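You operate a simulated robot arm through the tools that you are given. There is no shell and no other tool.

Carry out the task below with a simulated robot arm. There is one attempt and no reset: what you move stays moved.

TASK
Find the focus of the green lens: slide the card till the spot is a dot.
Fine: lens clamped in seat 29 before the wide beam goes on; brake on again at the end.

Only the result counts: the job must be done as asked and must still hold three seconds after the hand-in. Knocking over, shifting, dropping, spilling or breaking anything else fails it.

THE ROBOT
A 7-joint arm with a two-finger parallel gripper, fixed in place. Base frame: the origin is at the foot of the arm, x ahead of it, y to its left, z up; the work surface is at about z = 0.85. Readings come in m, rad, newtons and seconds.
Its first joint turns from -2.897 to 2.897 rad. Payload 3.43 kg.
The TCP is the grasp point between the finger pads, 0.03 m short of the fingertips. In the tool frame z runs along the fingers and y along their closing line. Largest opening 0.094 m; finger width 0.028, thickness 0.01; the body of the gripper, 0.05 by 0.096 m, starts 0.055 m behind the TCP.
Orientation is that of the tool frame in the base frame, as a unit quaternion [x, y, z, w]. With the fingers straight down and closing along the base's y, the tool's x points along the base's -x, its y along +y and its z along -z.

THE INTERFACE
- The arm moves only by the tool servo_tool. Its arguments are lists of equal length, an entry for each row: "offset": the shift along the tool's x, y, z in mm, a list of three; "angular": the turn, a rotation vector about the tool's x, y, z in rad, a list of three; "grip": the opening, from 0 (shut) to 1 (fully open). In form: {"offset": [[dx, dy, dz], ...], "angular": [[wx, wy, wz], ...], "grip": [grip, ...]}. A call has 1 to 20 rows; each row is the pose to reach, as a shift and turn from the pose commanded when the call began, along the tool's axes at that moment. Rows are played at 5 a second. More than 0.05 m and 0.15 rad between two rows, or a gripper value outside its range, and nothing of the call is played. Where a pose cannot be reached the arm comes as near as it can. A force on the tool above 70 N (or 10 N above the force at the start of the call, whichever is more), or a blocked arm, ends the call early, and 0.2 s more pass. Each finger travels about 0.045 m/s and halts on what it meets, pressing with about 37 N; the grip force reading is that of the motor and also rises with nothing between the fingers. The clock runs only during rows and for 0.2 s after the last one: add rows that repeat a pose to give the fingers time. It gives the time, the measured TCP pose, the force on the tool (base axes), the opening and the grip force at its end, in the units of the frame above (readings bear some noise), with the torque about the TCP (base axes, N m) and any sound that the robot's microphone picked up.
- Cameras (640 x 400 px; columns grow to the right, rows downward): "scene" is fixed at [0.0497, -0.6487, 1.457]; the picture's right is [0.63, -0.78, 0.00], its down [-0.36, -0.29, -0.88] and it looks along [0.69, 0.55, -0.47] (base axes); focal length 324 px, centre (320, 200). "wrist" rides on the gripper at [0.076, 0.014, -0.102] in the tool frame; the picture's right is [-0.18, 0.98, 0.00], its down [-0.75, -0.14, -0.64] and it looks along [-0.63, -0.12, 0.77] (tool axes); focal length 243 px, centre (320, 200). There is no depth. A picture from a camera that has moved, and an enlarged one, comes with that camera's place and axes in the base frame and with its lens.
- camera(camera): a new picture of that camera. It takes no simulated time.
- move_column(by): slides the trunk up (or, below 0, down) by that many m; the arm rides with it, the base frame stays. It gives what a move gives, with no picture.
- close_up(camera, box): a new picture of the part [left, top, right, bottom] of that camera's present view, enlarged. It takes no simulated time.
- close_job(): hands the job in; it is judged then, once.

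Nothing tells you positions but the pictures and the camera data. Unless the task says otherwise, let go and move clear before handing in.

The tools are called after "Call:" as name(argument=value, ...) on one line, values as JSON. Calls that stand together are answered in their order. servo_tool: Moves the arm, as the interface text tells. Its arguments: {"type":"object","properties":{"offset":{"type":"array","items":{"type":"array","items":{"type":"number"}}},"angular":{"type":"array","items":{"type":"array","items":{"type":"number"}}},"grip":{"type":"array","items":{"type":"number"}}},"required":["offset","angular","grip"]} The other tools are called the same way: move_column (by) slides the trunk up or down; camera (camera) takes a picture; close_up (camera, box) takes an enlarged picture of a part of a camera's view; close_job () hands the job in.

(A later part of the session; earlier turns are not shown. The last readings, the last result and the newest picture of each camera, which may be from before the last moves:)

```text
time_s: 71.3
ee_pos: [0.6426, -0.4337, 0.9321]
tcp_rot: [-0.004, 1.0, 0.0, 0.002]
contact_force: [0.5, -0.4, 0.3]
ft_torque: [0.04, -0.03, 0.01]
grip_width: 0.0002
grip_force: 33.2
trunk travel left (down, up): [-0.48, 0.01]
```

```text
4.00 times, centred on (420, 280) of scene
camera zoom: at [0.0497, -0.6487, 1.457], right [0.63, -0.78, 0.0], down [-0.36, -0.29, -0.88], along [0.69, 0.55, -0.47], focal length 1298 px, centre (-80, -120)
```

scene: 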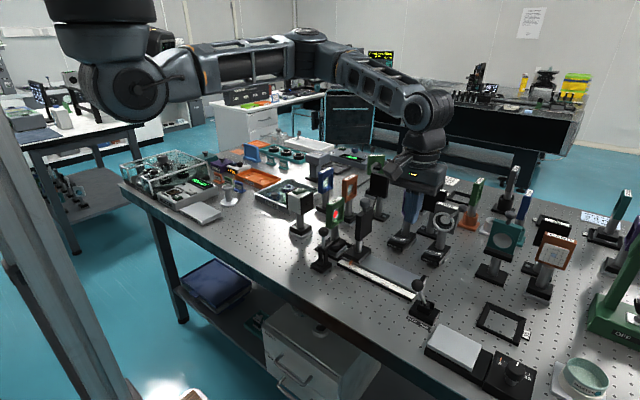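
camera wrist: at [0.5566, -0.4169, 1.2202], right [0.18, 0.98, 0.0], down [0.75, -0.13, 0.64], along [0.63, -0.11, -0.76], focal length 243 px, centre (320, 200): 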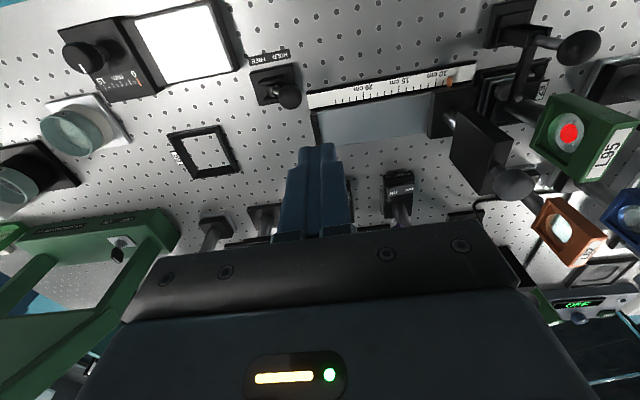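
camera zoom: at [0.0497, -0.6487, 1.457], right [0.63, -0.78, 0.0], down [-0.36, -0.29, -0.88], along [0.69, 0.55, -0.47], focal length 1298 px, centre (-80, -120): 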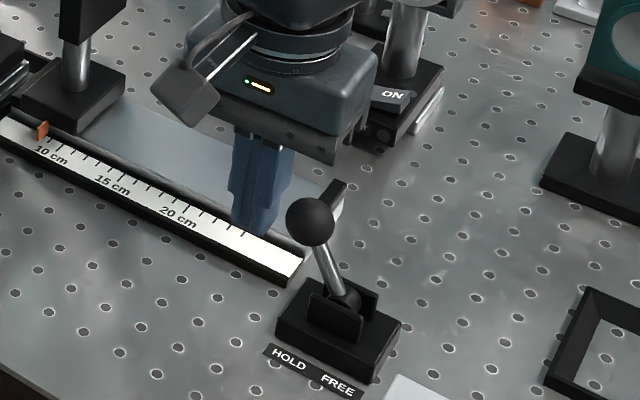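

Aligned. Pushing the lever toward FREE (−y).

Call:
servo_tool(offset=[[0, -10, 0], [0, -20, -1], [0, -30, -2], [0, -40, -2], [0, -50, -1], [0, -58, 0], [0, -64, 1], [0, -64, 1]], angular=[[0, 0, 0], [0, 0, 0], [0, 0, 0], [0, 0, 0], [0, 0, 0], [0, 0, 0], [0, 0, 0], [0, 0, 0]], grip=[0, 0, 0, 0, 0, 0, 0, 0])

Call:
close_up(camera="scene", box=[370, 230, 470, 330])

Call:
close_up(camera="wrist", box=[220, 80, 420, 240])

```text
time_s: 73.1
ee_pos: [0.6427, -0.4955, 0.932]
tcp_rot: [-0.005, 1.0, 0.002, 0.001]
contact_force: [-5.9, 29.4, 9.3]
ft_torque: [0.78, 0.2, -0.17]
grip_width: 0.0001
grip_force: 32.6
trunk travel left (down, up): [-0.48, 0.01]
```

```text
4.00 times, centred on (420, 280) of scene
camera zoom: at [0.0497, -0.6487, 1.457], right [0.63, -0.78, 0.0], down [-0.36, -0.29, -0.88], along [0.69, 0.55, -0.47], focal length 1298 px, centre (-80, -120)
```

zoom: 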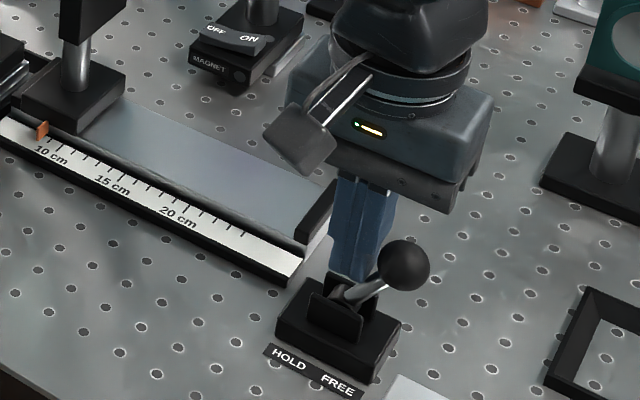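

```text
2.50 times, centred on (320, 160) of wrist
camera zoom: at [0.5666, -0.4816, 1.0346], right [0.17, 0.98, 0.01], down [0.75, -0.14, 0.64], along [0.63, -0.11, -0.77], focal length 606 px, centre (320, 300)
```

zoom: 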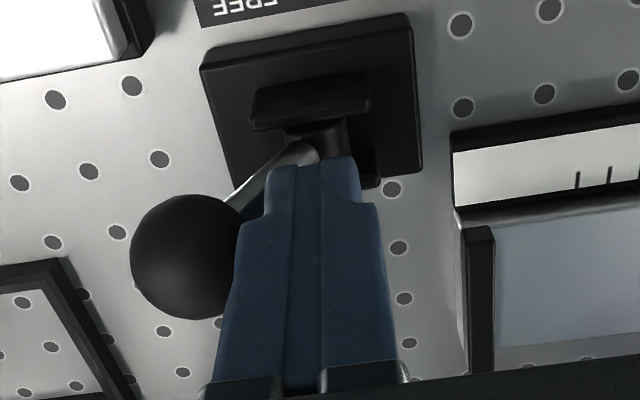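

The lever is now in FREE. Retracting and heading toward the card's knob, turning the tool so the wrist camera can see the card face.

Call:
servo_tool(offset=[[0, 14, 0], [0, 16, -40], [0, 20, -85], [0, 30, -130], [0, 50, -175], [-20, 80, -200], [-40, 100, -200], [-40, 100, -200]], angular=[[0, 0, 0], [0, 0, 0], [0, 0, 0], [0, 0, 0], [0, 0, 0], [0, 0, 0], [0, 0, 0], [0, 0, 0]], grip=[0, 0, 0, 0, 0, 0.3, 0.6, 0.6])

Call:
servo_tool(offset=[[0, 0, 0], [0, 0, 0], [0, 0, 0], [0, 0, 0], [0, 0, 0], [0, 0, 0], [0, 0, 0], [0, 0, 0], [0, 0, 0], [0, 0, 0]], angular=[[0, 0, 0.14], [0, 0, 0.28], [0, 0, 0.42], [0, 0, 0.56], [0, 0, 0.7], [0, 0, 0.84], [0, 0, 0.98], [0, 0, 1.12], [0, 0, 1.25], [0, 0, 1.25]], grip=[0.6, 0.6, 0.6, 0.6, 0.6, 0.6, 0.6, 0.6, 0.6, 0.6])

Call:
camera(camera="wrist")

Call:
camera(camera="scene")

```text
time_s: 74.9
ee_pos: [0.6837, -0.3971, 1.1347]
tcp_rot: [-0.005, 1.0, -0.001, 0.002]
contact_force: [0.7, 0.1, 0.0]
ft_torque: [-0.03, 0.0, 0.0]
grip_width: 0.0563
grip_force: 0.1
trunk travel left (down, up): [-0.48, 0.01]
```

```text
time_s: 77.1
ee_pos: [0.6821, -0.3987, 1.1336]
tcp_rot: [0.582, 0.814, 0.002, 0.001]
contact_force: [0.5, -0.3, 0.5]
ft_torque: [-0.05, -0.01, 0.04]
grip_width: 0.0567
grip_force: 0.1
trunk travel left (down, up): [-0.48, 0.01]
```

```text
taken
camera wrist: at [0.6705, -0.3203, 1.2348], right [0.99, 0.14, 0.0], down [0.11, -0.76, 0.64], along [0.09, -0.64, -0.77], focal length 243 px, centre (320, 200)
```

wrist: 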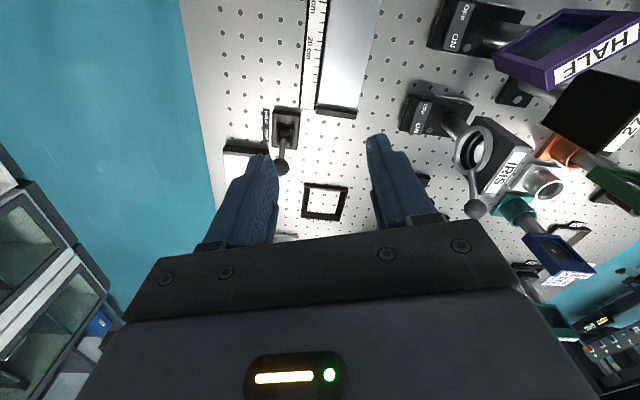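

```text
taken
```

scene: 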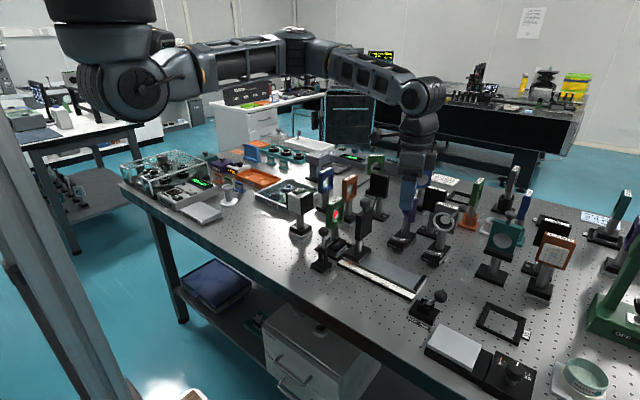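

Yaw works well here and the camera looks along −y. Moving above the knob at ≈ (0.713, −0.272).

Call:
servo_tool(offset=[[28, 18, 0], [55, 35, 0], [83, 53, 0], [110, 70, 0], [110, 70, 0], [110, 70, 0]], angular=[[0, 0, 0], [0, 0, 0], [0, 0, 0], [0, 0, 0], [0, 0, 0], [0, 0, 0]], grip=[0.6, 0.6, 0.6, 0.6, 0.6, 0.6])

Call:
camera(camera="wrist")

Call:
close_up(camera="scene", box=[320, 150, 420, 260])

```text
time_s: 78.5
ee_pos: [0.7133, -0.2715, 1.1336]
tcp_rot: [0.582, 0.813, 0.001, 0.002]
contact_force: [0.0, -0.1, -0.1]
ft_torque: [-0.03, -0.01, 0.02]
grip_width: 0.0564
grip_force: 0.2
trunk travel left (down, up): [-0.48, 0.01]
```

```text
taken
camera wrist: at [0.7021, -0.1941, 1.2365], right [0.99, 0.14, 0.0], down [0.11, -0.76, 0.64], along [0.1, -0.64, -0.77], focal length 243 px, centre (320, 200)
```

wrist: 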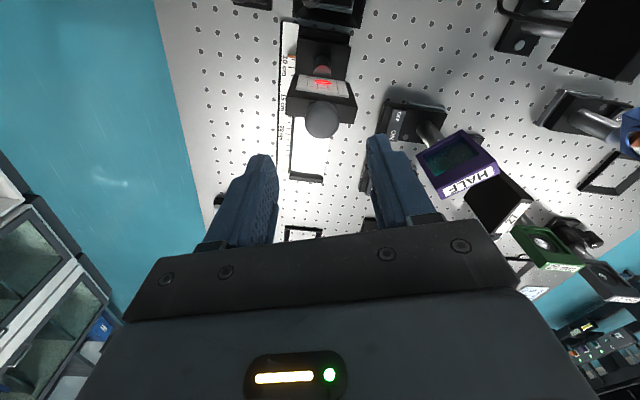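

```text
3.64 times, centred on (370, 205) of scene
camera zoom: at [0.0497, -0.6487, 1.457], right [0.63, -0.78, 0.0], down [-0.36, -0.29, -0.88], along [0.69, 0.55, -0.47], focal length 1180 px, centre (138, 182)
```

zoom: 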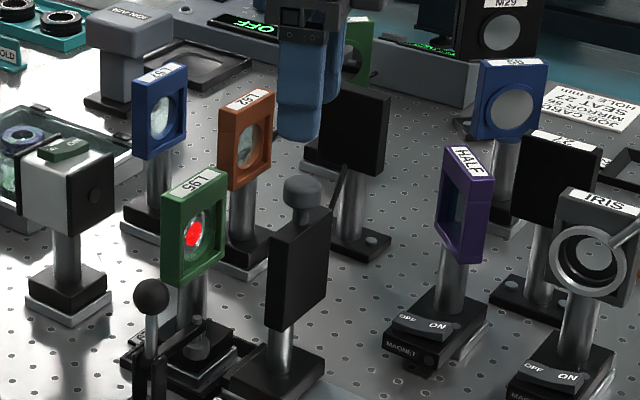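

I can see the red spot on the card face. Enlarging to judge the spot at the start position (~8.2 cm).

Call:
close_up(camera="wrist", box=[282, 60, 362, 140])

Call:
close_up(camera="wrist", box=[264, 10, 364, 90])

```text
5.00 times, centred on (322, 100) of wrist
camera zoom: at [0.7021, -0.1941, 1.2365], right [0.99, 0.14, 0.0], down [0.11, -0.76, 0.64], along [0.1, -0.64, -0.77], focal length 1213 px, centre (310, 700)
```

zoom: 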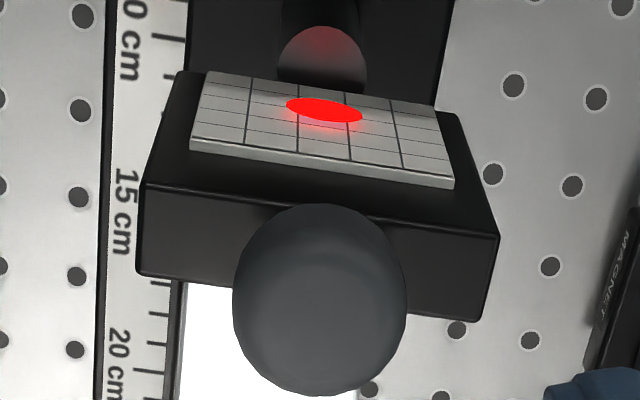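

```text
5.00 times, centred on (314, 50) of wrist
camera zoom: at [0.7021, -0.1941, 1.2365], right [0.99, 0.14, 0.0], down [0.11, -0.76, 0.64], along [0.1, -0.64, -0.77], focal length 1213 px, centre (350, 950)
```

zoom: 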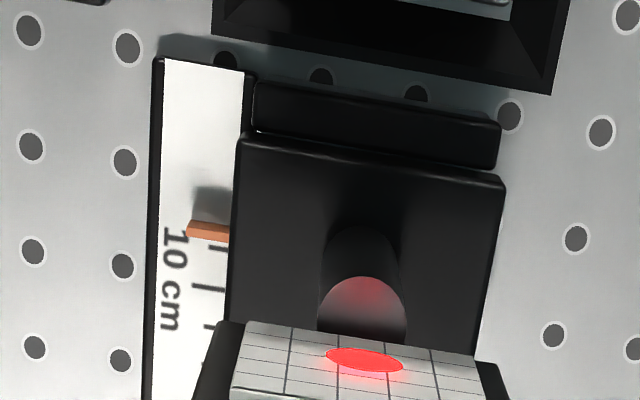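

Now descending around the knob and gripping it.

Call:
servo_tool(offset=[[2.2, 2, 20], [2.2, 2, 45], [2.2, 2, 66], [2.2, 2, 77], [2.2, 2, 77]], angular=[[0, 0, 0], [0, 0, 0], [0, 0, 0], [0, 0, 0], [0, 0, 0]], grip=[0.6, 0.6, 0.6, 0.6, 0.6])

Call:
camera(camera="wrist")

Call:
close_up(camera="scene", box=[320, 150, 420, 260])

```text
time_s: 79.7
ee_pos: [0.7142, -0.2674, 1.0577]
tcp_rot: [0.582, 0.813, 0.001, 0.002]
contact_force: [-0.1, 0.2, 0.3]
ft_torque: [0.0, -0.02, 0.0]
grip_width: 0.0565
grip_force: 0.1
trunk travel left (down, up): [-0.48, 0.01]
```

```text
taken
camera wrist: at [0.7025, -0.1906, 1.1597], right [0.99, 0.14, 0.0], down [0.11, -0.76, 0.64], along [0.09, -0.64, -0.77], focal length 243 px, centre (320, 200)
```

wrist: 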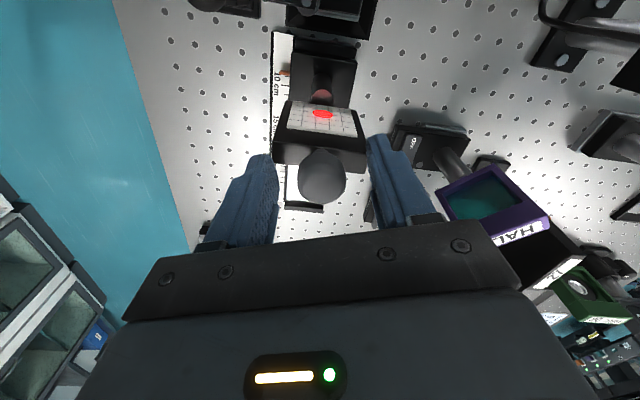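

```text
3.64 times, centred on (370, 205) of scene
camera zoom: at [0.0497, -0.6487, 1.457], right [0.63, -0.78, 0.0], down [-0.36, -0.29, -0.88], along [0.69, 0.55, -0.47], focal length 1180 px, centre (138, 182)
```

zoom: 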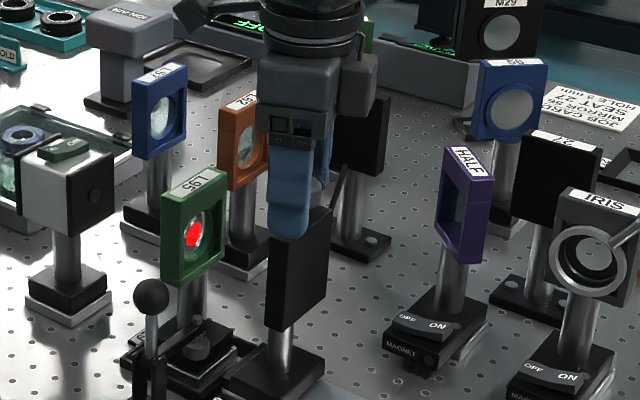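

Call:
servo_tool(offset=[[0, 0, 0], [0, 0, 0], [0, 0, 0], [0, 0, 0], [0, 0, 0]], angular=[[0, 0, 0], [0, 0, 0], [0, 0, 0], [0, 0, 0], [0, 0, 0]], grip=[0.4, 0.2, 0.0, 0.0, 0.0])

Call:
close_up(camera="wrist", box=[262, 80, 382, 170])

```text
time_s: 80.9
ee_pos: [0.7136, -0.2678, 1.0576]
tcp_rot: [0.581, 0.814, 0.001, 0.002]
contact_force: [2.2, -0.5, -1.9]
ft_torque: [0.0, -0.05, 0.01]
grip_width: 0.0275
grip_force: 45.0
trunk travel left (down, up): [-0.48, 0.01]
```

```text
4.44 times, centred on (322, 125) of wrist
camera zoom: at [0.7027, -0.1905, 1.1598], right [0.99, 0.14, 0.0], down [0.11, -0.76, 0.64], along [0.1, -0.64, -0.77], focal length 1078 px, centre (311, 533)
```

zoom: 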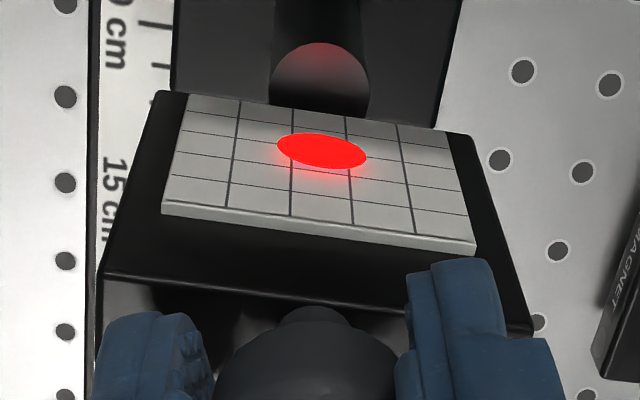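

The spot is about 1.4 grid cells wide here. Sliding the card 10 mm in −y as a test.

Call:
servo_tool(offset=[[-4.73, -1.62, 0], [-9.46, -3.24, 0], [-9.46, -3.24, 0]], angular=[[0, 0, 0], [0, 0, 0], [0, 0, 0]], grip=[0, 0, 0])

Call:
close_up(camera="wrist", box=[262, 80, 382, 170])

Call:
close_up(camera="scene", box=[320, 220, 420, 310])

```text
time_s: 81.7
ee_pos: [0.7145, -0.2787, 1.0578]
tcp_rot: [0.582, 0.813, 0.001, 0.002]
contact_force: [2.1, 1.1, 11.9]
ft_torque: [0.48, 0.05, 0.04]
grip_width: 0.0275
grip_force: 45.2
trunk travel left (down, up): [-0.48, 0.01]
```

```text
4.44 times, centred on (322, 125) of wrist
camera zoom: at [0.7026, -0.2009, 1.1597], right [0.99, 0.14, 0.0], down [0.11, -0.76, 0.64], along [0.1, -0.64, -0.77], focal length 1078 px, centre (311, 533)
```

zoom: 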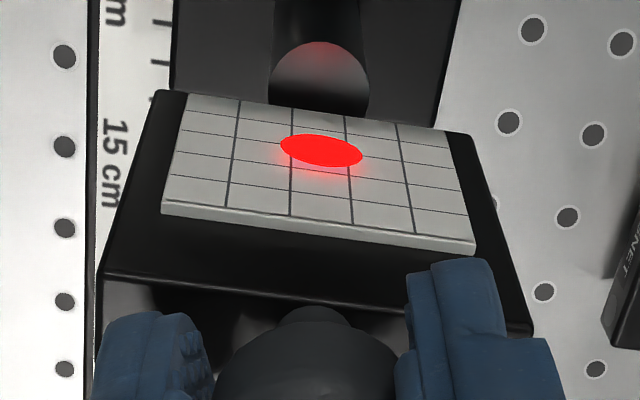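

```text
4.44 times, centred on (370, 265) of scene
camera zoom: at [0.0497, -0.6487, 1.457], right [0.63, -0.78, 0.0], down [-0.36, -0.29, -0.88], along [0.69, 0.55, -0.47], focal length 1442 px, centre (98, -89)
```

zoom: 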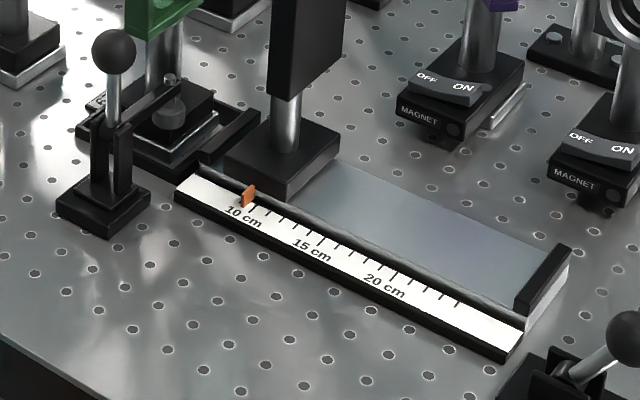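

The carriage slides freely and the spot shrank slightly. Moving another 50 mm.

Call:
servo_tool(offset=[[-7.57, -2.59, 0], [-15.14, -5.18, 0], [-22.7, -7.77, 0], [-30.28, -10.36, 0], [-37.85, -12.95, 0], [-47.31, -16.19, 0], [-47.31, -16.19, 0]], angular=[[0, 0, 0], [0, 0, 0], [0, 0, 0], [0, 0, 0], [0, 0, 0], [0, 0, 0], [0, 0, 0]], grip=[0, 0, 0, 0, 0, 0, 0])

Call:
close_up(camera="wrist", box=[262, 80, 382, 170])

Call:
close_up(camera="scene", box=[320, 220, 420, 310])

```text
time_s: 83.3
ee_pos: [0.7144, -0.3293, 1.0583]
tcp_rot: [0.581, 0.814, 0.001, 0.003]
contact_force: [14.8, 0.1, 37.2]
ft_torque: [-0.09, -0.46, 0.05]
grip_width: 0.0276
grip_force: 45.0
trunk travel left (down, up): [-0.48, 0.01]
```

```text
4.44 times, centred on (322, 125) of wrist
camera zoom: at [0.7023, -0.2512, 1.1595], right [0.99, 0.15, 0.01], down [0.11, -0.76, 0.64], along [0.1, -0.64, -0.76], focal length 1078 px, centre (311, 533)
```

zoom: 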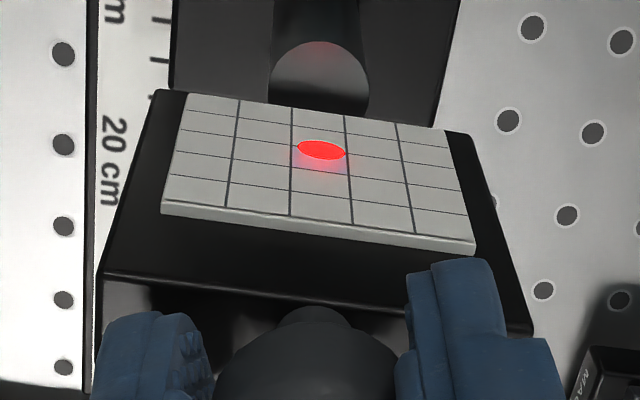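

```text
4.44 times, centred on (370, 265) of scene
camera zoom: at [0.0497, -0.6487, 1.457], right [0.63, -0.78, 0.0], down [-0.36, -0.29, -0.88], along [0.69, 0.55, -0.47], focal length 1442 px, centre (98, -89)
```

zoom: 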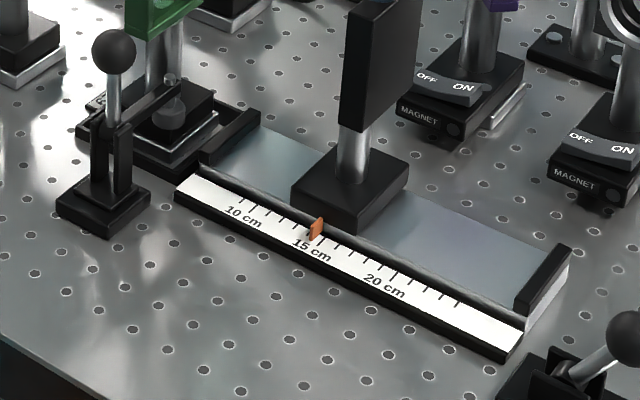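

The width is falling linearly (82→49 px over 51 mm), so focus is about 75 mm further. I'll relieve the side load and move 60 mm more.

Call:
servo_tool(offset=[[-0.65, 1.9, -2], [-9.65, -1.1, -2], [-19.1, -4.3, -2], [-28.6, -7.5, -2], [-38, -10.8, -2], [-47.5, -14, -2], [-57.4, -17.5, -2], [-57.4, -17.5, -2]], angular=[[0, 0, 0], [0, 0, 0], [0, 0, 0], [0, 0, 0], [0, 0, 0], [0, 0, 0], [0, 0, 0], [0, 0, 0]], grip=[0, 0, 0, 0, 0, 0, 0, 0])

Call:
close_up(camera="wrist", box=[262, 80, 382, 170])

Call:
close_up(camera="scene", box=[340, 220, 440, 310])

```text
time_s: 85.1
ee_pos: [0.7142, -0.3884, 1.0576]
tcp_rot: [0.582, 0.813, 0.001, 0.0]
contact_force: [1.0, 1.5, -6.1]
ft_torque: [-0.18, -0.19, 0.04]
grip_width: 0.0274
grip_force: 44.6
trunk travel left (down, up): [-0.48, 0.01]
```

```text
4.44 times, centred on (322, 125) of wrist
camera zoom: at [0.703, -0.311, 1.1597], right [0.99, 0.14, 0.0], down [0.11, -0.76, 0.64], along [0.09, -0.63, -0.77], focal length 1078 px, centre (311, 533)
```

zoom: 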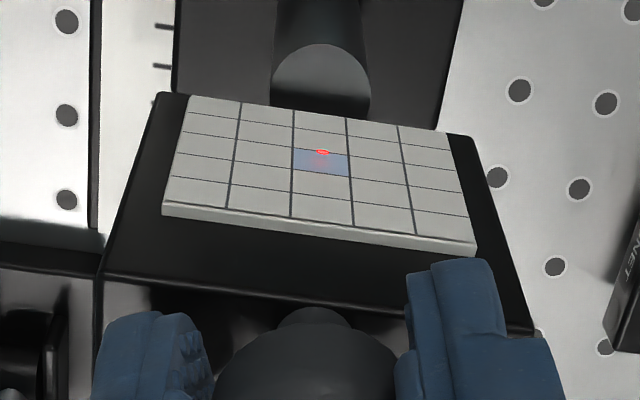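

```text
4.44 times, centred on (390, 265) of scene
camera zoom: at [0.0497, -0.6487, 1.457], right [0.63, -0.78, 0.0], down [-0.36, -0.29, -0.88], along [0.69, 0.55, -0.47], focal length 1442 px, centre (9, -89)
```

zoom: 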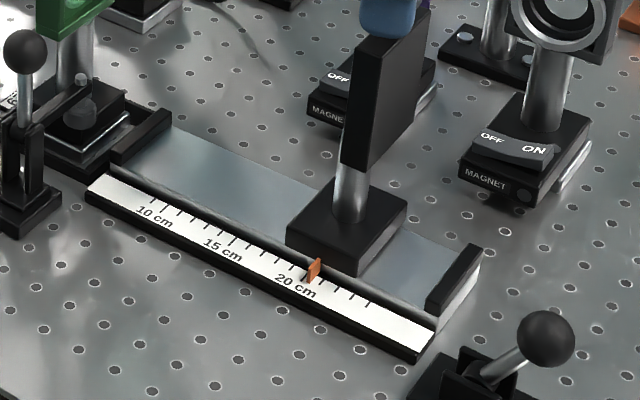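

The spot is now a few mm wide. Measuring it with a much tighter close-up.

Call:
close_up(camera="wrist", box=[307, 104, 339, 124])

```text
16.00 times, centred on (323, 114) of wrist
camera zoom: at [0.703, -0.311, 1.1597], right [0.99, 0.14, 0.0], down [0.11, -0.76, 0.64], along [0.09, -0.63, -0.77], focal length 3882 px, centre (272, 1576)
```

zoom: 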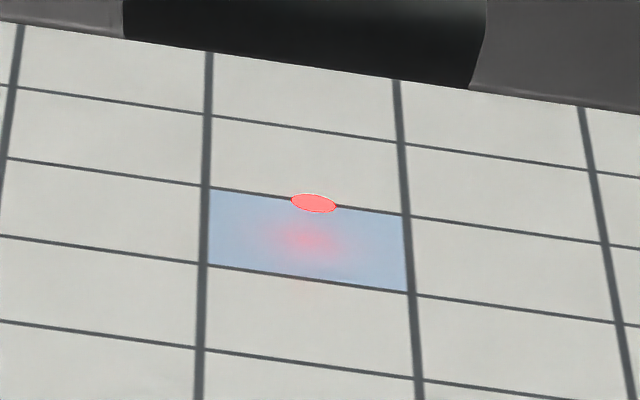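

Call:
servo_tool(offset=[[-4.73, -1.62, 0], [-9.46, -3.24, 0], [-9.46, -3.24, 0]], angular=[[0, 0, 0], [0, 0, 0], [0, 0, 0]], grip=[0, 0, 0])

Call:
close_up(camera="wrist", box=[307, 104, 339, 124])

Call:
close_up(camera="scene", box=[390, 270, 422, 290])

```text
time_s: 85.9
ee_pos: [0.714, -0.3994, 1.0573]
tcp_rot: [0.582, 0.813, 0.001, 0.0]
contact_force: [-9.4, 0.9, -14.8]
ft_torque: [0.27, 0.26, 0.03]
grip_width: 0.0277
grip_force: 44.9
trunk travel left (down, up): [-0.48, 0.01]
```

```text
16.00 times, centred on (323, 114) of wrist
camera zoom: at [0.7032, -0.3214, 1.1597], right [0.99, 0.14, 0.0], down [0.11, -0.76, 0.64], along [0.09, -0.63, -0.77], focal length 3882 px, centre (272, 1576)
```

zoom: 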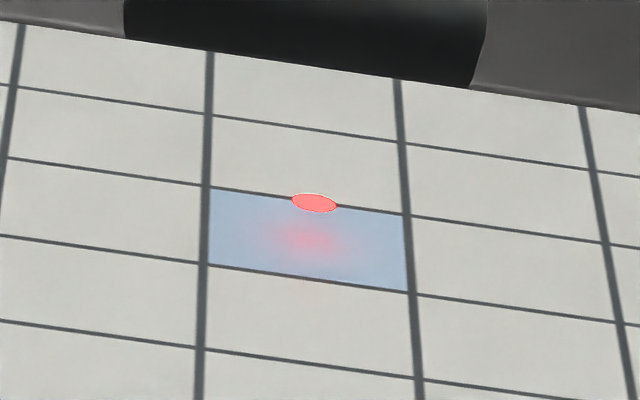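

```text
16.00 times, centred on (406, 280) of scene
camera zoom: at [0.0497, -0.6487, 1.457], right [0.63, -0.78, 0.0], down [-0.36, -0.29, -0.88], along [0.69, 0.55, -0.47], focal length 5192 px, centre (-1056, -1080)
```

zoom: 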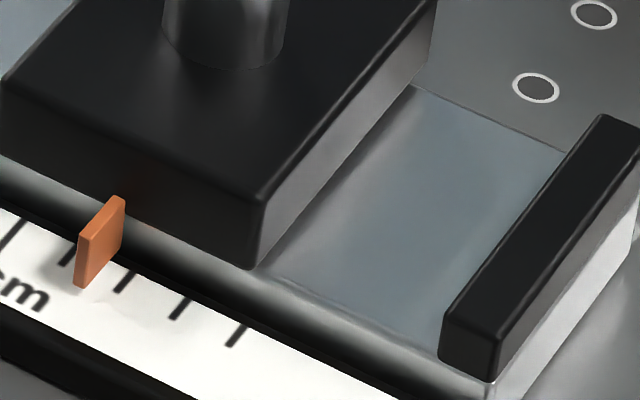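

The dot has reached a floor size, so I need the true centre of the focus. I'll go back and measure widths precisely at several positions to extrapolate the line to zero.

Call:
servo_tool(offset=[[9.9, 2, 0.8], [19.3, 5.3, 0.8], [28.8, 8.5, 0.8], [38.3, 11.7, 0.8], [38.3, 11.7, 0.8], [38.3, 11.7, 0.8]], angular=[[0, 0, 0], [0, 0, 0], [0, 0, 0], [0, 0, 0], [0, 0, 0], [0, 0, 0]], grip=[0, 0, 0, 0, 0, 0])

Call:
close_up(camera="wrist", box=[307, 104, 339, 124])

Call:
close_up(camera="scene", box=[372, 265, 412, 290])

```text
time_s: 87.3
ee_pos: [0.7135, -0.3588, 1.0579]
tcp_rot: [0.582, 0.813, 0.001, 0.001]
contact_force: [-3.2, -1.6, 3.1]
ft_torque: [-0.01, 0.08, 0.03]
grip_width: 0.0276
grip_force: 44.9
trunk travel left (down, up): [-0.48, 0.01]
```

```text
16.00 times, centred on (323, 114) of wrist
camera zoom: at [0.7026, -0.281, 1.1595], right [0.99, 0.14, 0.0], down [0.11, -0.76, 0.64], along [0.1, -0.64, -0.77], focal length 3882 px, centre (272, 1576)
```

zoom: 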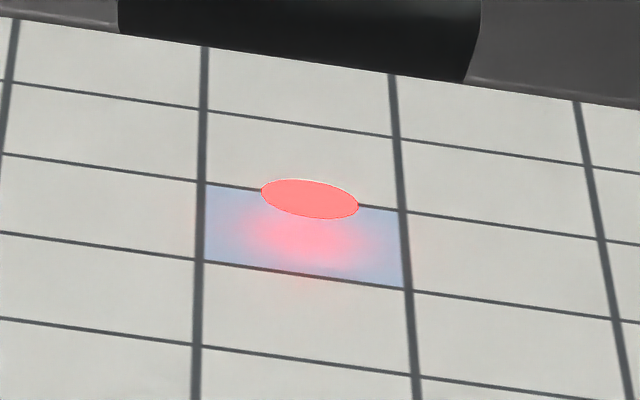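

```text
16.00 times, centred on (392, 278) of scene
camera zoom: at [0.0497, -0.6487, 1.457], right [0.63, -0.78, 0.0], down [-0.36, -0.29, -0.88], along [0.69, 0.55, -0.47], focal length 5192 px, centre (-832, -1040)
```

zoom: 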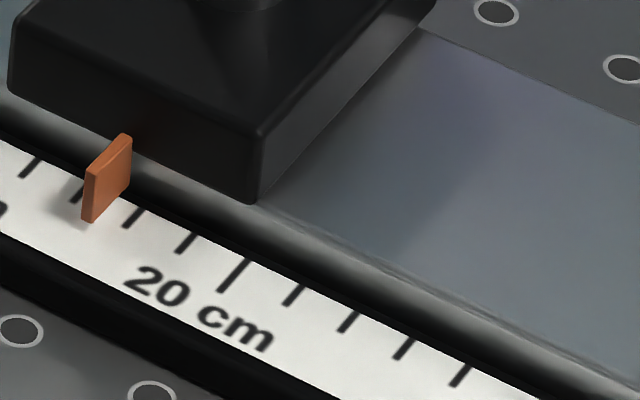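

Width 98 px here (pointer ≈ 17.4 cm). More points needed at this magnification.

Call:
servo_tool(offset=[[9.46, 3.24, 0], [18.92, 6.47, 0], [18.92, 6.47, 0], [18.92, 6.47, 0]], angular=[[0, 0, 0], [0, 0, 0], [0, 0, 0], [0, 0, 0]], grip=[0, 0, 0, 0])

Call:
close_up(camera="wrist", box=[307, 104, 339, 124])

Call:
close_up(camera="scene", box=[362, 258, 402, 283])

```text
time_s: 88.3
ee_pos: [0.7141, -0.3393, 1.058]
tcp_rot: [0.581, 0.814, 0.002, 0.001]
contact_force: [0.1, 0.2, 1.6]
ft_torque: [-0.05, -0.08, 0.0]
grip_width: 0.0274
grip_force: 45.1
trunk travel left (down, up): [-0.48, 0.01]
```

```text
16.00 times, centred on (323, 114) of wrist
camera zoom: at [0.7027, -0.2608, 1.1597], right [0.99, 0.14, 0.0], down [0.11, -0.76, 0.64], along [0.1, -0.63, -0.77], focal length 3882 px, centre (272, 1576)
```

zoom: 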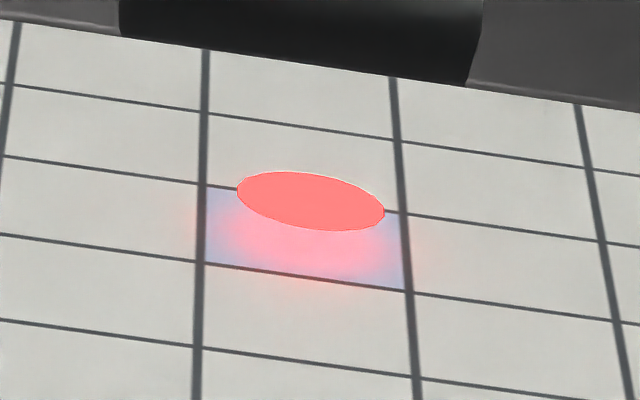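

```text
16.00 times, centred on (382, 270) of scene
camera zoom: at [0.0497, -0.6487, 1.457], right [0.63, -0.78, 0.0], down [-0.36, -0.29, -0.88], along [0.69, 0.55, -0.47], focal length 5192 px, centre (-672, -928)
```

zoom: 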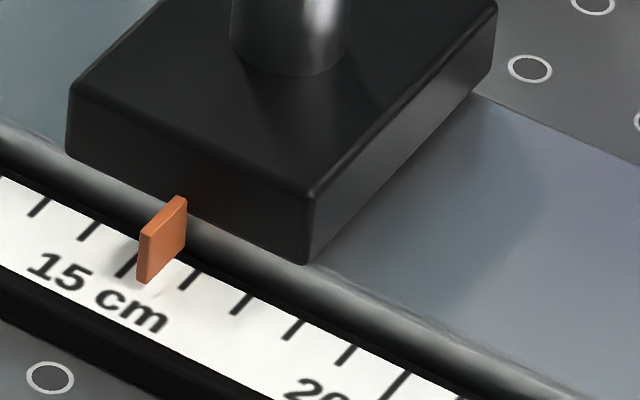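

Call:
servo_tool(offset=[[9.46, 3.24, 0], [18.92, 6.47, 0], [28.38, 9.71, 0], [28.38, 9.71, 0], [28.38, 9.71, 0]], angular=[[0, 0, 0], [0, 0, 0], [0, 0, 0], [0, 0, 0], [0, 0, 0]], grip=[0, 0, 0, 0, 0])

Call:
close_up(camera="wrist", box=[307, 104, 339, 124])

Call:
close_up(camera="wrist", box=[280, 90, 360, 140])

```text
time_s: 89.5
ee_pos: [0.7139, -0.3093, 1.0568]
tcp_rot: [0.581, 0.814, 0.001, 0.001]
contact_force: [6.3, 0.2, 5.9]
ft_torque: [0.0, -0.24, -0.01]
grip_width: 0.0276
grip_force: 44.5
trunk travel left (down, up): [-0.48, 0.01]
```

```text
16.00 times, centred on (323, 114) of wrist
camera zoom: at [0.7025, -0.2307, 1.1596], right [0.99, 0.15, 0.0], down [0.11, -0.76, 0.64], along [0.1, -0.64, -0.77], focal length 3882 px, centre (272, 1576)
```

zoom: 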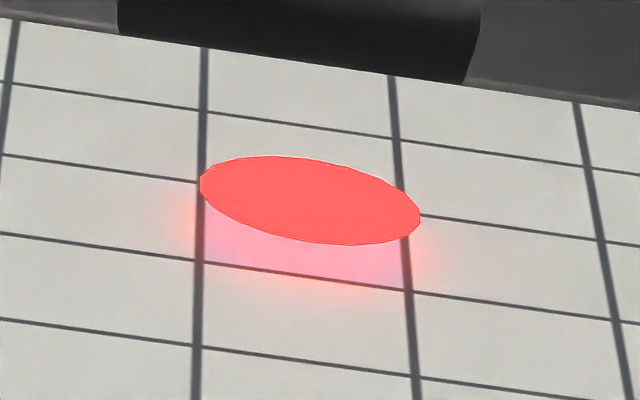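

```text
8.00 times, centred on (320, 115) of wrist
camera zoom: at [0.7025, -0.2307, 1.1596], right [0.99, 0.15, 0.0], down [0.11, -0.76, 0.64], along [0.1, -0.64, -0.77], focal length 1941 px, centre (320, 880)
```

zoom: 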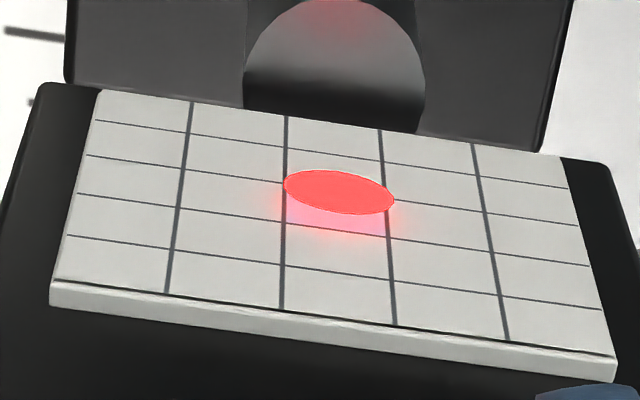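

Widths 221, 148, 98 px over 30 + 20 mm: slope 2.46 px/mm, zero crossing about 90 mm from here (pointer ≈ 21.4 cm). I'll verify from the far side by going past it, to ~24 cm.

Call:
servo_tool(offset=[[-9.46, -3.24, 0], [-18.92, -6.47, 0], [-28.38, -9.71, 0], [-37.85, -12.95, 0], [-47.31, -16.19, 0], [-56.77, -19.42, 0], [-66.23, -22.66, 0], [-75.69, -25.9, 0], [-85.16, -29.13, 0], [-94.62, -32.37, 0], [-104.1, -35.6, 0], [-110.7, -37.87, 0], [-110.7, -37.87, 0], [-110.7, -37.87, 0]], angular=[[0, 0, 0], [0, 0, 0], [0, 0, 0], [0, 0, 0], [0, 0, 0], [0, 0, 0], [0, 0, 0], [0, 0, 0], [0, 0, 0], [0, 0, 0], [0, 0, 0], [0, 0, 0], [0, 0, 0], [0, 0, 0]], grip=[0, 0, 0, 0, 0, 0, 0, 0, 0, 0, 0, 0, 0, 0])

Call:
close_up(camera="wrist", box=[307, 104, 339, 124])

Call:
close_up(camera="scene", box=[390, 270, 430, 295])

```text
time_s: 92.5
ee_pos: [0.715, -0.4258, 1.0565]
tcp_rot: [0.582, 0.813, 0.001, 0.002]
contact_force: [-1.3, -1.6, 9.5]
ft_torque: [0.0, 0.09, -0.02]
grip_width: 0.0277
grip_force: 45.1
trunk travel left (down, up): [-0.48, 0.01]
```

```text
16.00 times, centred on (323, 114) of wrist
camera zoom: at [0.7028, -0.3489, 1.1595], right [0.99, 0.14, 0.0], down [0.11, -0.76, 0.64], along [0.09, -0.64, -0.77], focal length 3882 px, centre (272, 1576)
```

zoom: 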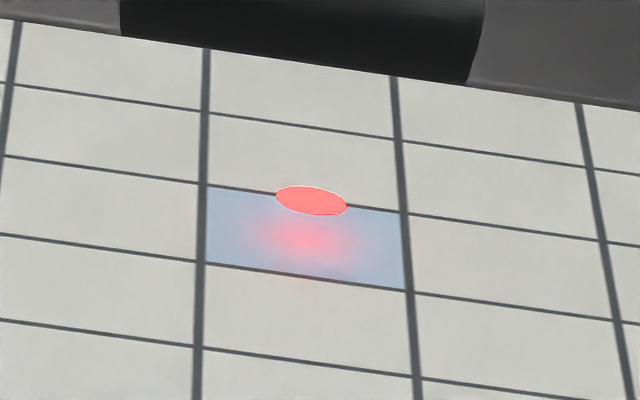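

```text
16.00 times, centred on (410, 282) of scene
camera zoom: at [0.0497, -0.6487, 1.457], right [0.63, -0.78, 0.0], down [-0.36, -0.29, -0.88], along [0.69, 0.55, -0.47], focal length 5192 px, centre (-1120, -1120)
```

zoom: 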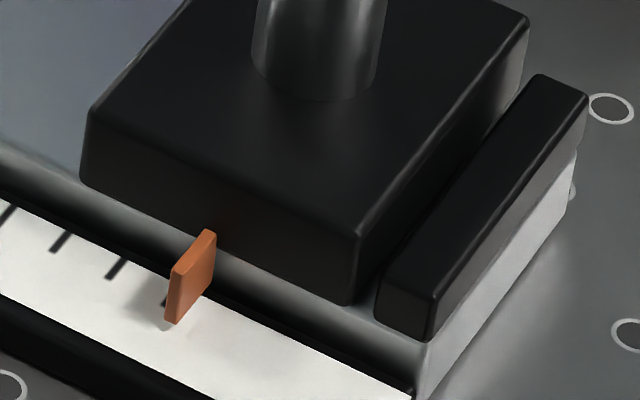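

The far side shows 72 px growing again, so focus lies between: combining both sides gives about 28.2 mm back from here. Moving to that point.

Call:
servo_tool(offset=[[6.7, 2.3, 0], [13.4, 4.6, 0], [20, 6.85, 0], [26.68, 9.13, 0], [26.68, 9.13, 0], [26.68, 9.13, 0]], angular=[[0, 0, 0], [0, 0, 0], [0, 0, 0], [0, 0, 0], [0, 0, 0], [0, 0, 0]], grip=[0, 0, 0, 0, 0, 0])

Call:
close_up(camera="wrist", box=[307, 104, 339, 124])

Call:
close_up(camera="scene", box=[385, 265, 425, 290])

Call:
close_up(camera="scene", box=[300, 150, 460, 330])

```text
time_s: 93.9
ee_pos: [0.714, -0.3973, 1.0577]
tcp_rot: [0.582, 0.813, 0.0, 0.002]
contact_force: [-0.5, -0.1, 7.1]
ft_torque: [-0.02, -0.06, 0.05]
grip_width: 0.0274
grip_force: 44.9
trunk travel left (down, up): [-0.48, 0.01]
```

```text
16.00 times, centred on (323, 114) of wrist
camera zoom: at [0.7027, -0.3196, 1.1595], right [0.99, 0.14, 0.0], down [0.11, -0.76, 0.64], along [0.1, -0.64, -0.77], focal length 3882 px, centre (272, 1576)
```

zoom: 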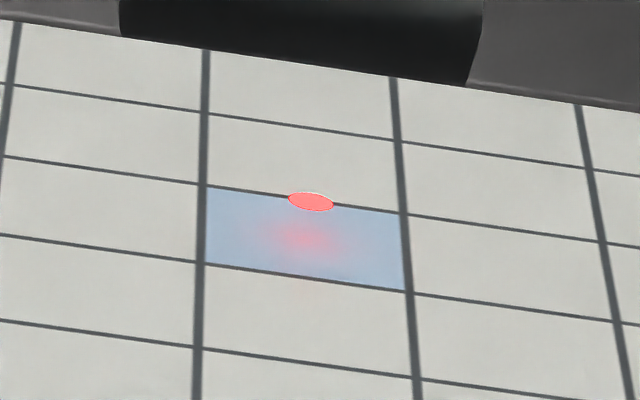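

```text
16.00 times, centred on (405, 278) of scene
camera zoom: at [0.0497, -0.6487, 1.457], right [0.63, -0.78, 0.0], down [-0.36, -0.29, -0.88], along [0.69, 0.55, -0.47], focal length 5192 px, centre (-1040, -1040)
```

zoom: 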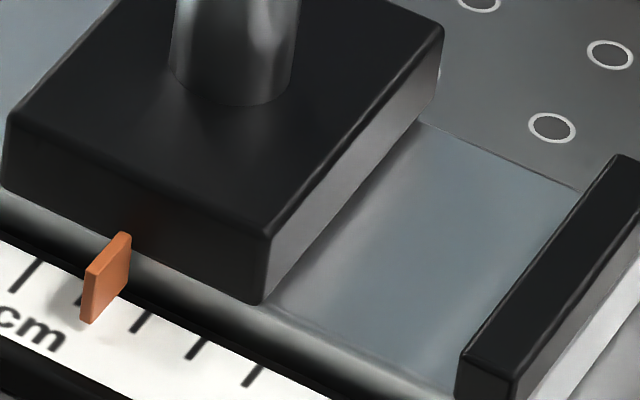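

```text
2.22 times, centred on (380, 240) of scene
camera zoom: at [0.0497, -0.6487, 1.457], right [0.63, -0.78, 0.0], down [-0.36, -0.29, -0.88], along [0.69, 0.55, -0.47], focal length 721 px, centre (187, 111)
```

zoom: 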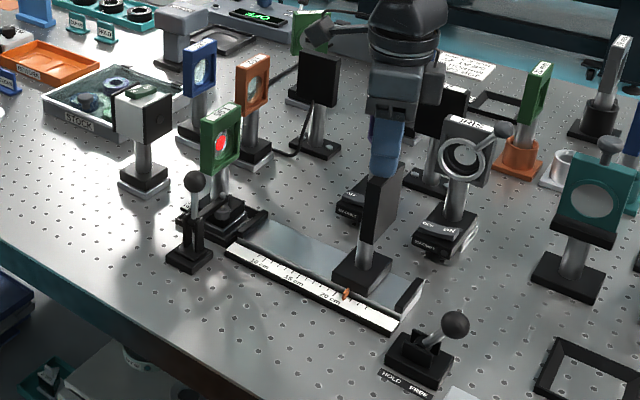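

The card sits at the focus: minimum dot, pointer ≈ 21.3 cm, nearly zero load on the tool. Releasing the knob and rising straight up.

Call:
servo_tool(offset=[[0, 0, 0], [0, 0, 0], [0, 0, 0], [0, 0, -20], [0, 0, -50], [0, 0, -80], [0, 0, -80]], angular=[[0, 0, 0], [0, 0, 0], [0, 0, 0], [0, 0, 0], [0, 0, 0], [0, 0, 0], [0, 0, 0]], grip=[0.3, 0.6, 0.6, 0.6, 0.6, 0.6, 0.6])

Call:
close_up(camera="scene", box=[385, 265, 425, 290])

Call:
camera(camera="wrist")

```text
time_s: 95.5
ee_pos: [0.7139, -0.3973, 1.1383]
tcp_rot: [0.581, 0.814, 0.001, 0.001]
contact_force: [0.4, -0.3, -0.2]
ft_torque: [-0.02, -0.01, -0.05]
grip_width: 0.0566
grip_force: 0.1
trunk travel left (down, up): [-0.48, 0.01]
```

```text
16.00 times, centred on (405, 278) of scene
camera zoom: at [0.0497, -0.6487, 1.457], right [0.63, -0.78, 0.0], down [-0.36, -0.29, -0.88], along [0.69, 0.55, -0.47], focal length 5192 px, centre (-1040, -1040)
```

zoom: 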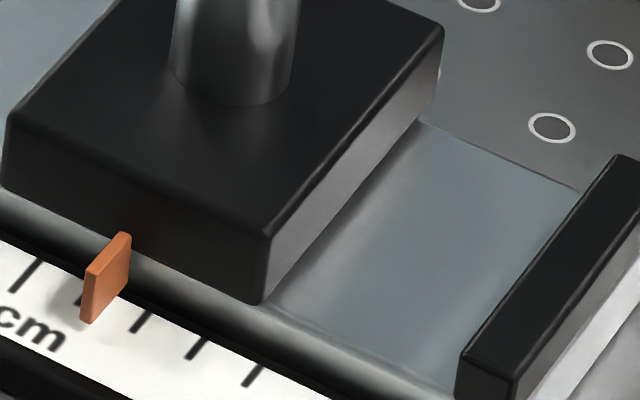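

```text
taken
camera wrist: at [0.7022, -0.3198, 1.2396], right [0.99, 0.14, 0.0], down [0.11, -0.76, 0.64], along [0.09, -0.64, -0.77], focal length 243 px, centre (320, 200)
```

wrist: 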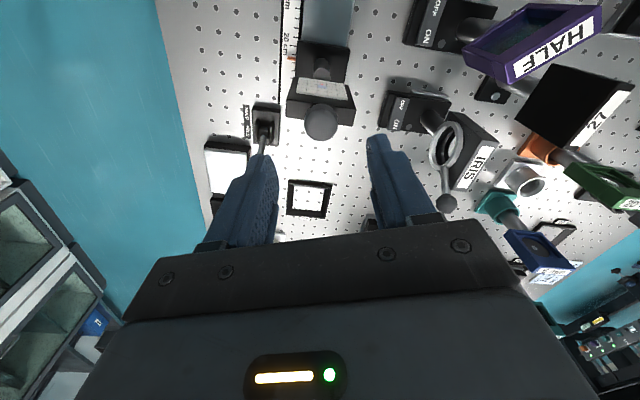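

The card didn't move on release. Now turning the tool back and going to the −y side of the brake lever.

Call:
servo_tool(offset=[[0, 0, 0], [0, 0, 0], [0, 0, 0], [0, 0, 0], [0, 0, 0], [0, 0, 0], [0, 0, 0], [0, 0, 0], [0, 0, 0], [0, 0, 0]], angular=[[0, 0, -0.14], [0, 0, -0.28], [0, 0, -0.42], [0, 0, -0.56], [0, 0, -0.7], [0, 0, -0.84], [0, 0, -0.98], [0, 0, -1.12], [0, 0, -1.241], [0, 0, -1.241]], grip=[0.5, 0.4, 0.3, 0.2, 0.1, 0, 0, 0, 0, 0])

Call:
servo_tool(offset=[[18, -41, 0], [36, -82, 0], [54, -123, 0], [73, -165, 0], [73, -165, 0]], angular=[[0, 0, 0], [0, 0, 0], [0, 0, 0], [0, 0, 0], [0, 0, 0]], grip=[0, 0, 0, 0, 0])

Call:
camera(camera="wrist")

Call:
close_up(camera="scene", box=[380, 240, 540, 360])

```text
time_s: 97.7
ee_pos: [0.7147, -0.3969, 1.1382]
tcp_rot: [-0.001, 1.0, -0.001, 0.002]
contact_force: [0.6, 0.3, 0.4]
ft_torque: [0.0, -0.03, -0.02]
grip_width: 0.0
grip_force: 32.5
trunk travel left (down, up): [-0.48, 0.01]
```

```text
time_s: 98.9
ee_pos: [0.6417, -0.5617, 1.1362]
tcp_rot: [-0.001, 1.0, 0.0, 0.001]
contact_force: [-0.2, -0.1, 0.4]
ft_torque: [0.0, -0.02, 0.0]
grip_width: 0.0
grip_force: 32.8
trunk travel left (down, up): [-0.48, 0.01]
```

```text
taken
camera wrist: at [0.5658, -0.5469, 1.239], right [0.18, 0.98, 0.0], down [0.75, -0.14, 0.64], along [0.63, -0.12, -0.76], focal length 243 px, centre (320, 200)
```

wrist: 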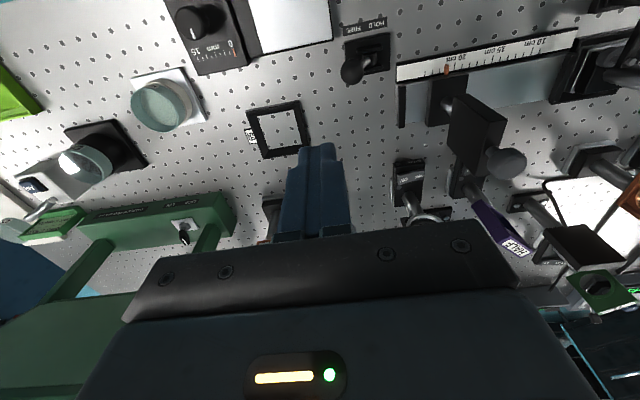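

```text
3.33 times, centred on (460, 300) of scene
camera zoom: at [0.0497, -0.6487, 1.457], right [0.63, -0.78, 0.0], down [-0.36, -0.29, -0.88], along [0.69, 0.55, -0.47], focal length 1082 px, centre (-147, -133)
```

zoom: 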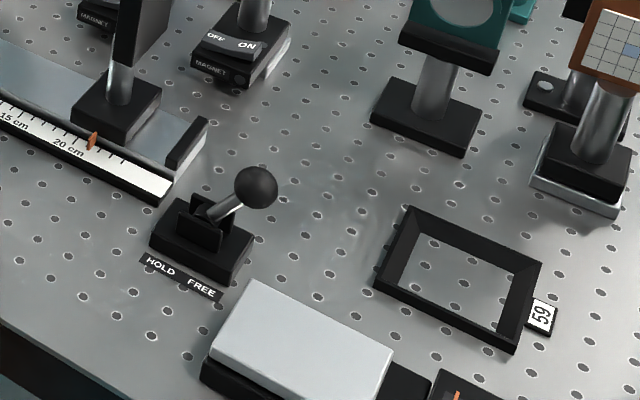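

The lever ball is at ≈ (0.641, −0.522, 0.919). Descending on its −y side, clear of the white block.

Call:
servo_tool(offset=[[0, 0, 45], [0, 0, 90], [0, 0, 135], [0, 0, 175], [0, 0, 201], [0, 0, 201]], angular=[[0, 0, 0], [0, 0, 0], [0, 0, 0], [0, 0, 0], [0, 0, 0], [0, 0, 0]], grip=[0, 0, 0, 0, 0, 0])

Call:
close_up(camera="scene", box=[380, 240, 480, 340])

Call:
close_up(camera="wrist", box=[260, 80, 460, 240])

```text
time_s: 100.3
ee_pos: [0.6424, -0.5627, 0.9375]
tcp_rot: [0.0, 1.0, -0.001, 0.002]
contact_force: [-0.1, -0.5, -0.6]
ft_torque: [-0.02, 0.0, 0.0]
grip_width: 0.0
grip_force: 33.3
trunk travel left (down, up): [-0.48, 0.01]
```

```text
4.00 times, centred on (430, 290) of scene
camera zoom: at [0.0497, -0.6487, 1.457], right [0.63, -0.78, 0.0], down [-0.36, -0.29, -0.88], along [0.69, 0.55, -0.47], focal length 1298 px, centre (-120, -160)
```

zoom: 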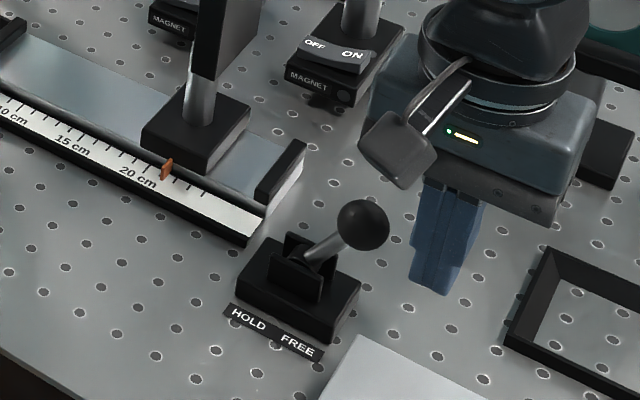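

```text
2.50 times, centred on (360, 160) of wrist
camera zoom: at [0.5661, -0.5483, 1.0393], right [0.18, 0.98, 0.0], down [0.75, -0.14, 0.64], along [0.63, -0.12, -0.76], focal length 606 px, centre (220, 300)
```

zoom: 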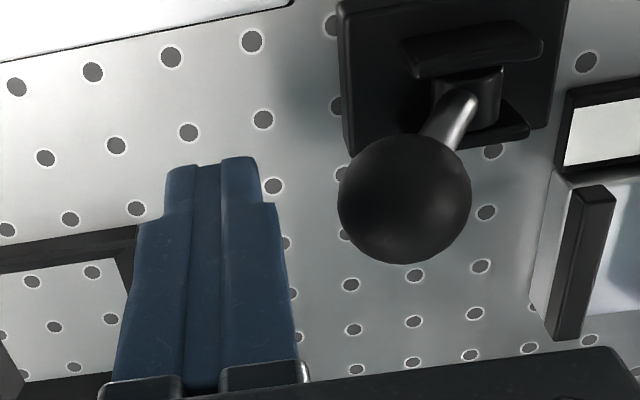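

Aligned in x. Pushing the lever back to HOLD (+y).

Call:
servo_tool(offset=[[0, 10, 2], [0, 20, 2], [0, 30, 2], [0, 40, 2], [0, 50, 2], [0, 60, 2], [0, 68, 2], [0, 74, 2], [0, 74, 2]], angular=[[0, 0, 0], [0, 0, 0], [0, 0, 0], [0, 0, 0], [0, 0, 0], [0, 0, 0], [0, 0, 0], [0, 0, 0], [0, 0, 0]], grip=[0, 0, 0, 0, 0, 0, 0, 0, 0])

Call:
close_up(camera="scene", box=[380, 240, 480, 340])

```text
time_s: 102.3
ee_pos: [0.6421, -0.4927, 0.9355]
tcp_rot: [0.001, 1.0, -0.003, 0.002]
contact_force: [1.6, -41.4, -3.6]
ft_torque: [-1.25, -0.08, 0.08]
grip_width: 0.0
grip_force: 32.7
trunk travel left (down, up): [-0.48, 0.01]
```

```text
4.00 times, centred on (430, 290) of scene
camera zoom: at [0.0497, -0.6487, 1.457], right [0.63, -0.78, 0.0], down [-0.36, -0.29, -0.88], along [0.69, 0.55, -0.47], focal length 1298 px, centre (-120, -160)
```

zoom: 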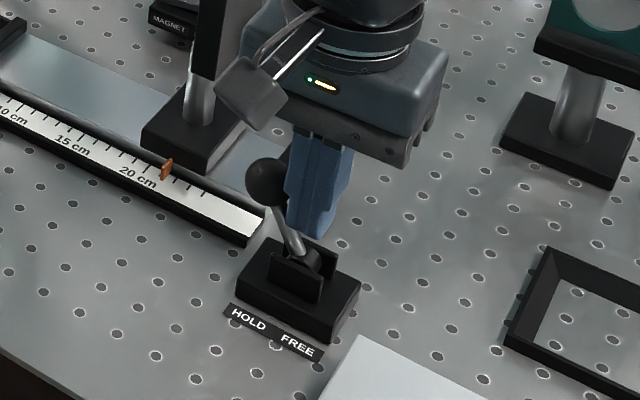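

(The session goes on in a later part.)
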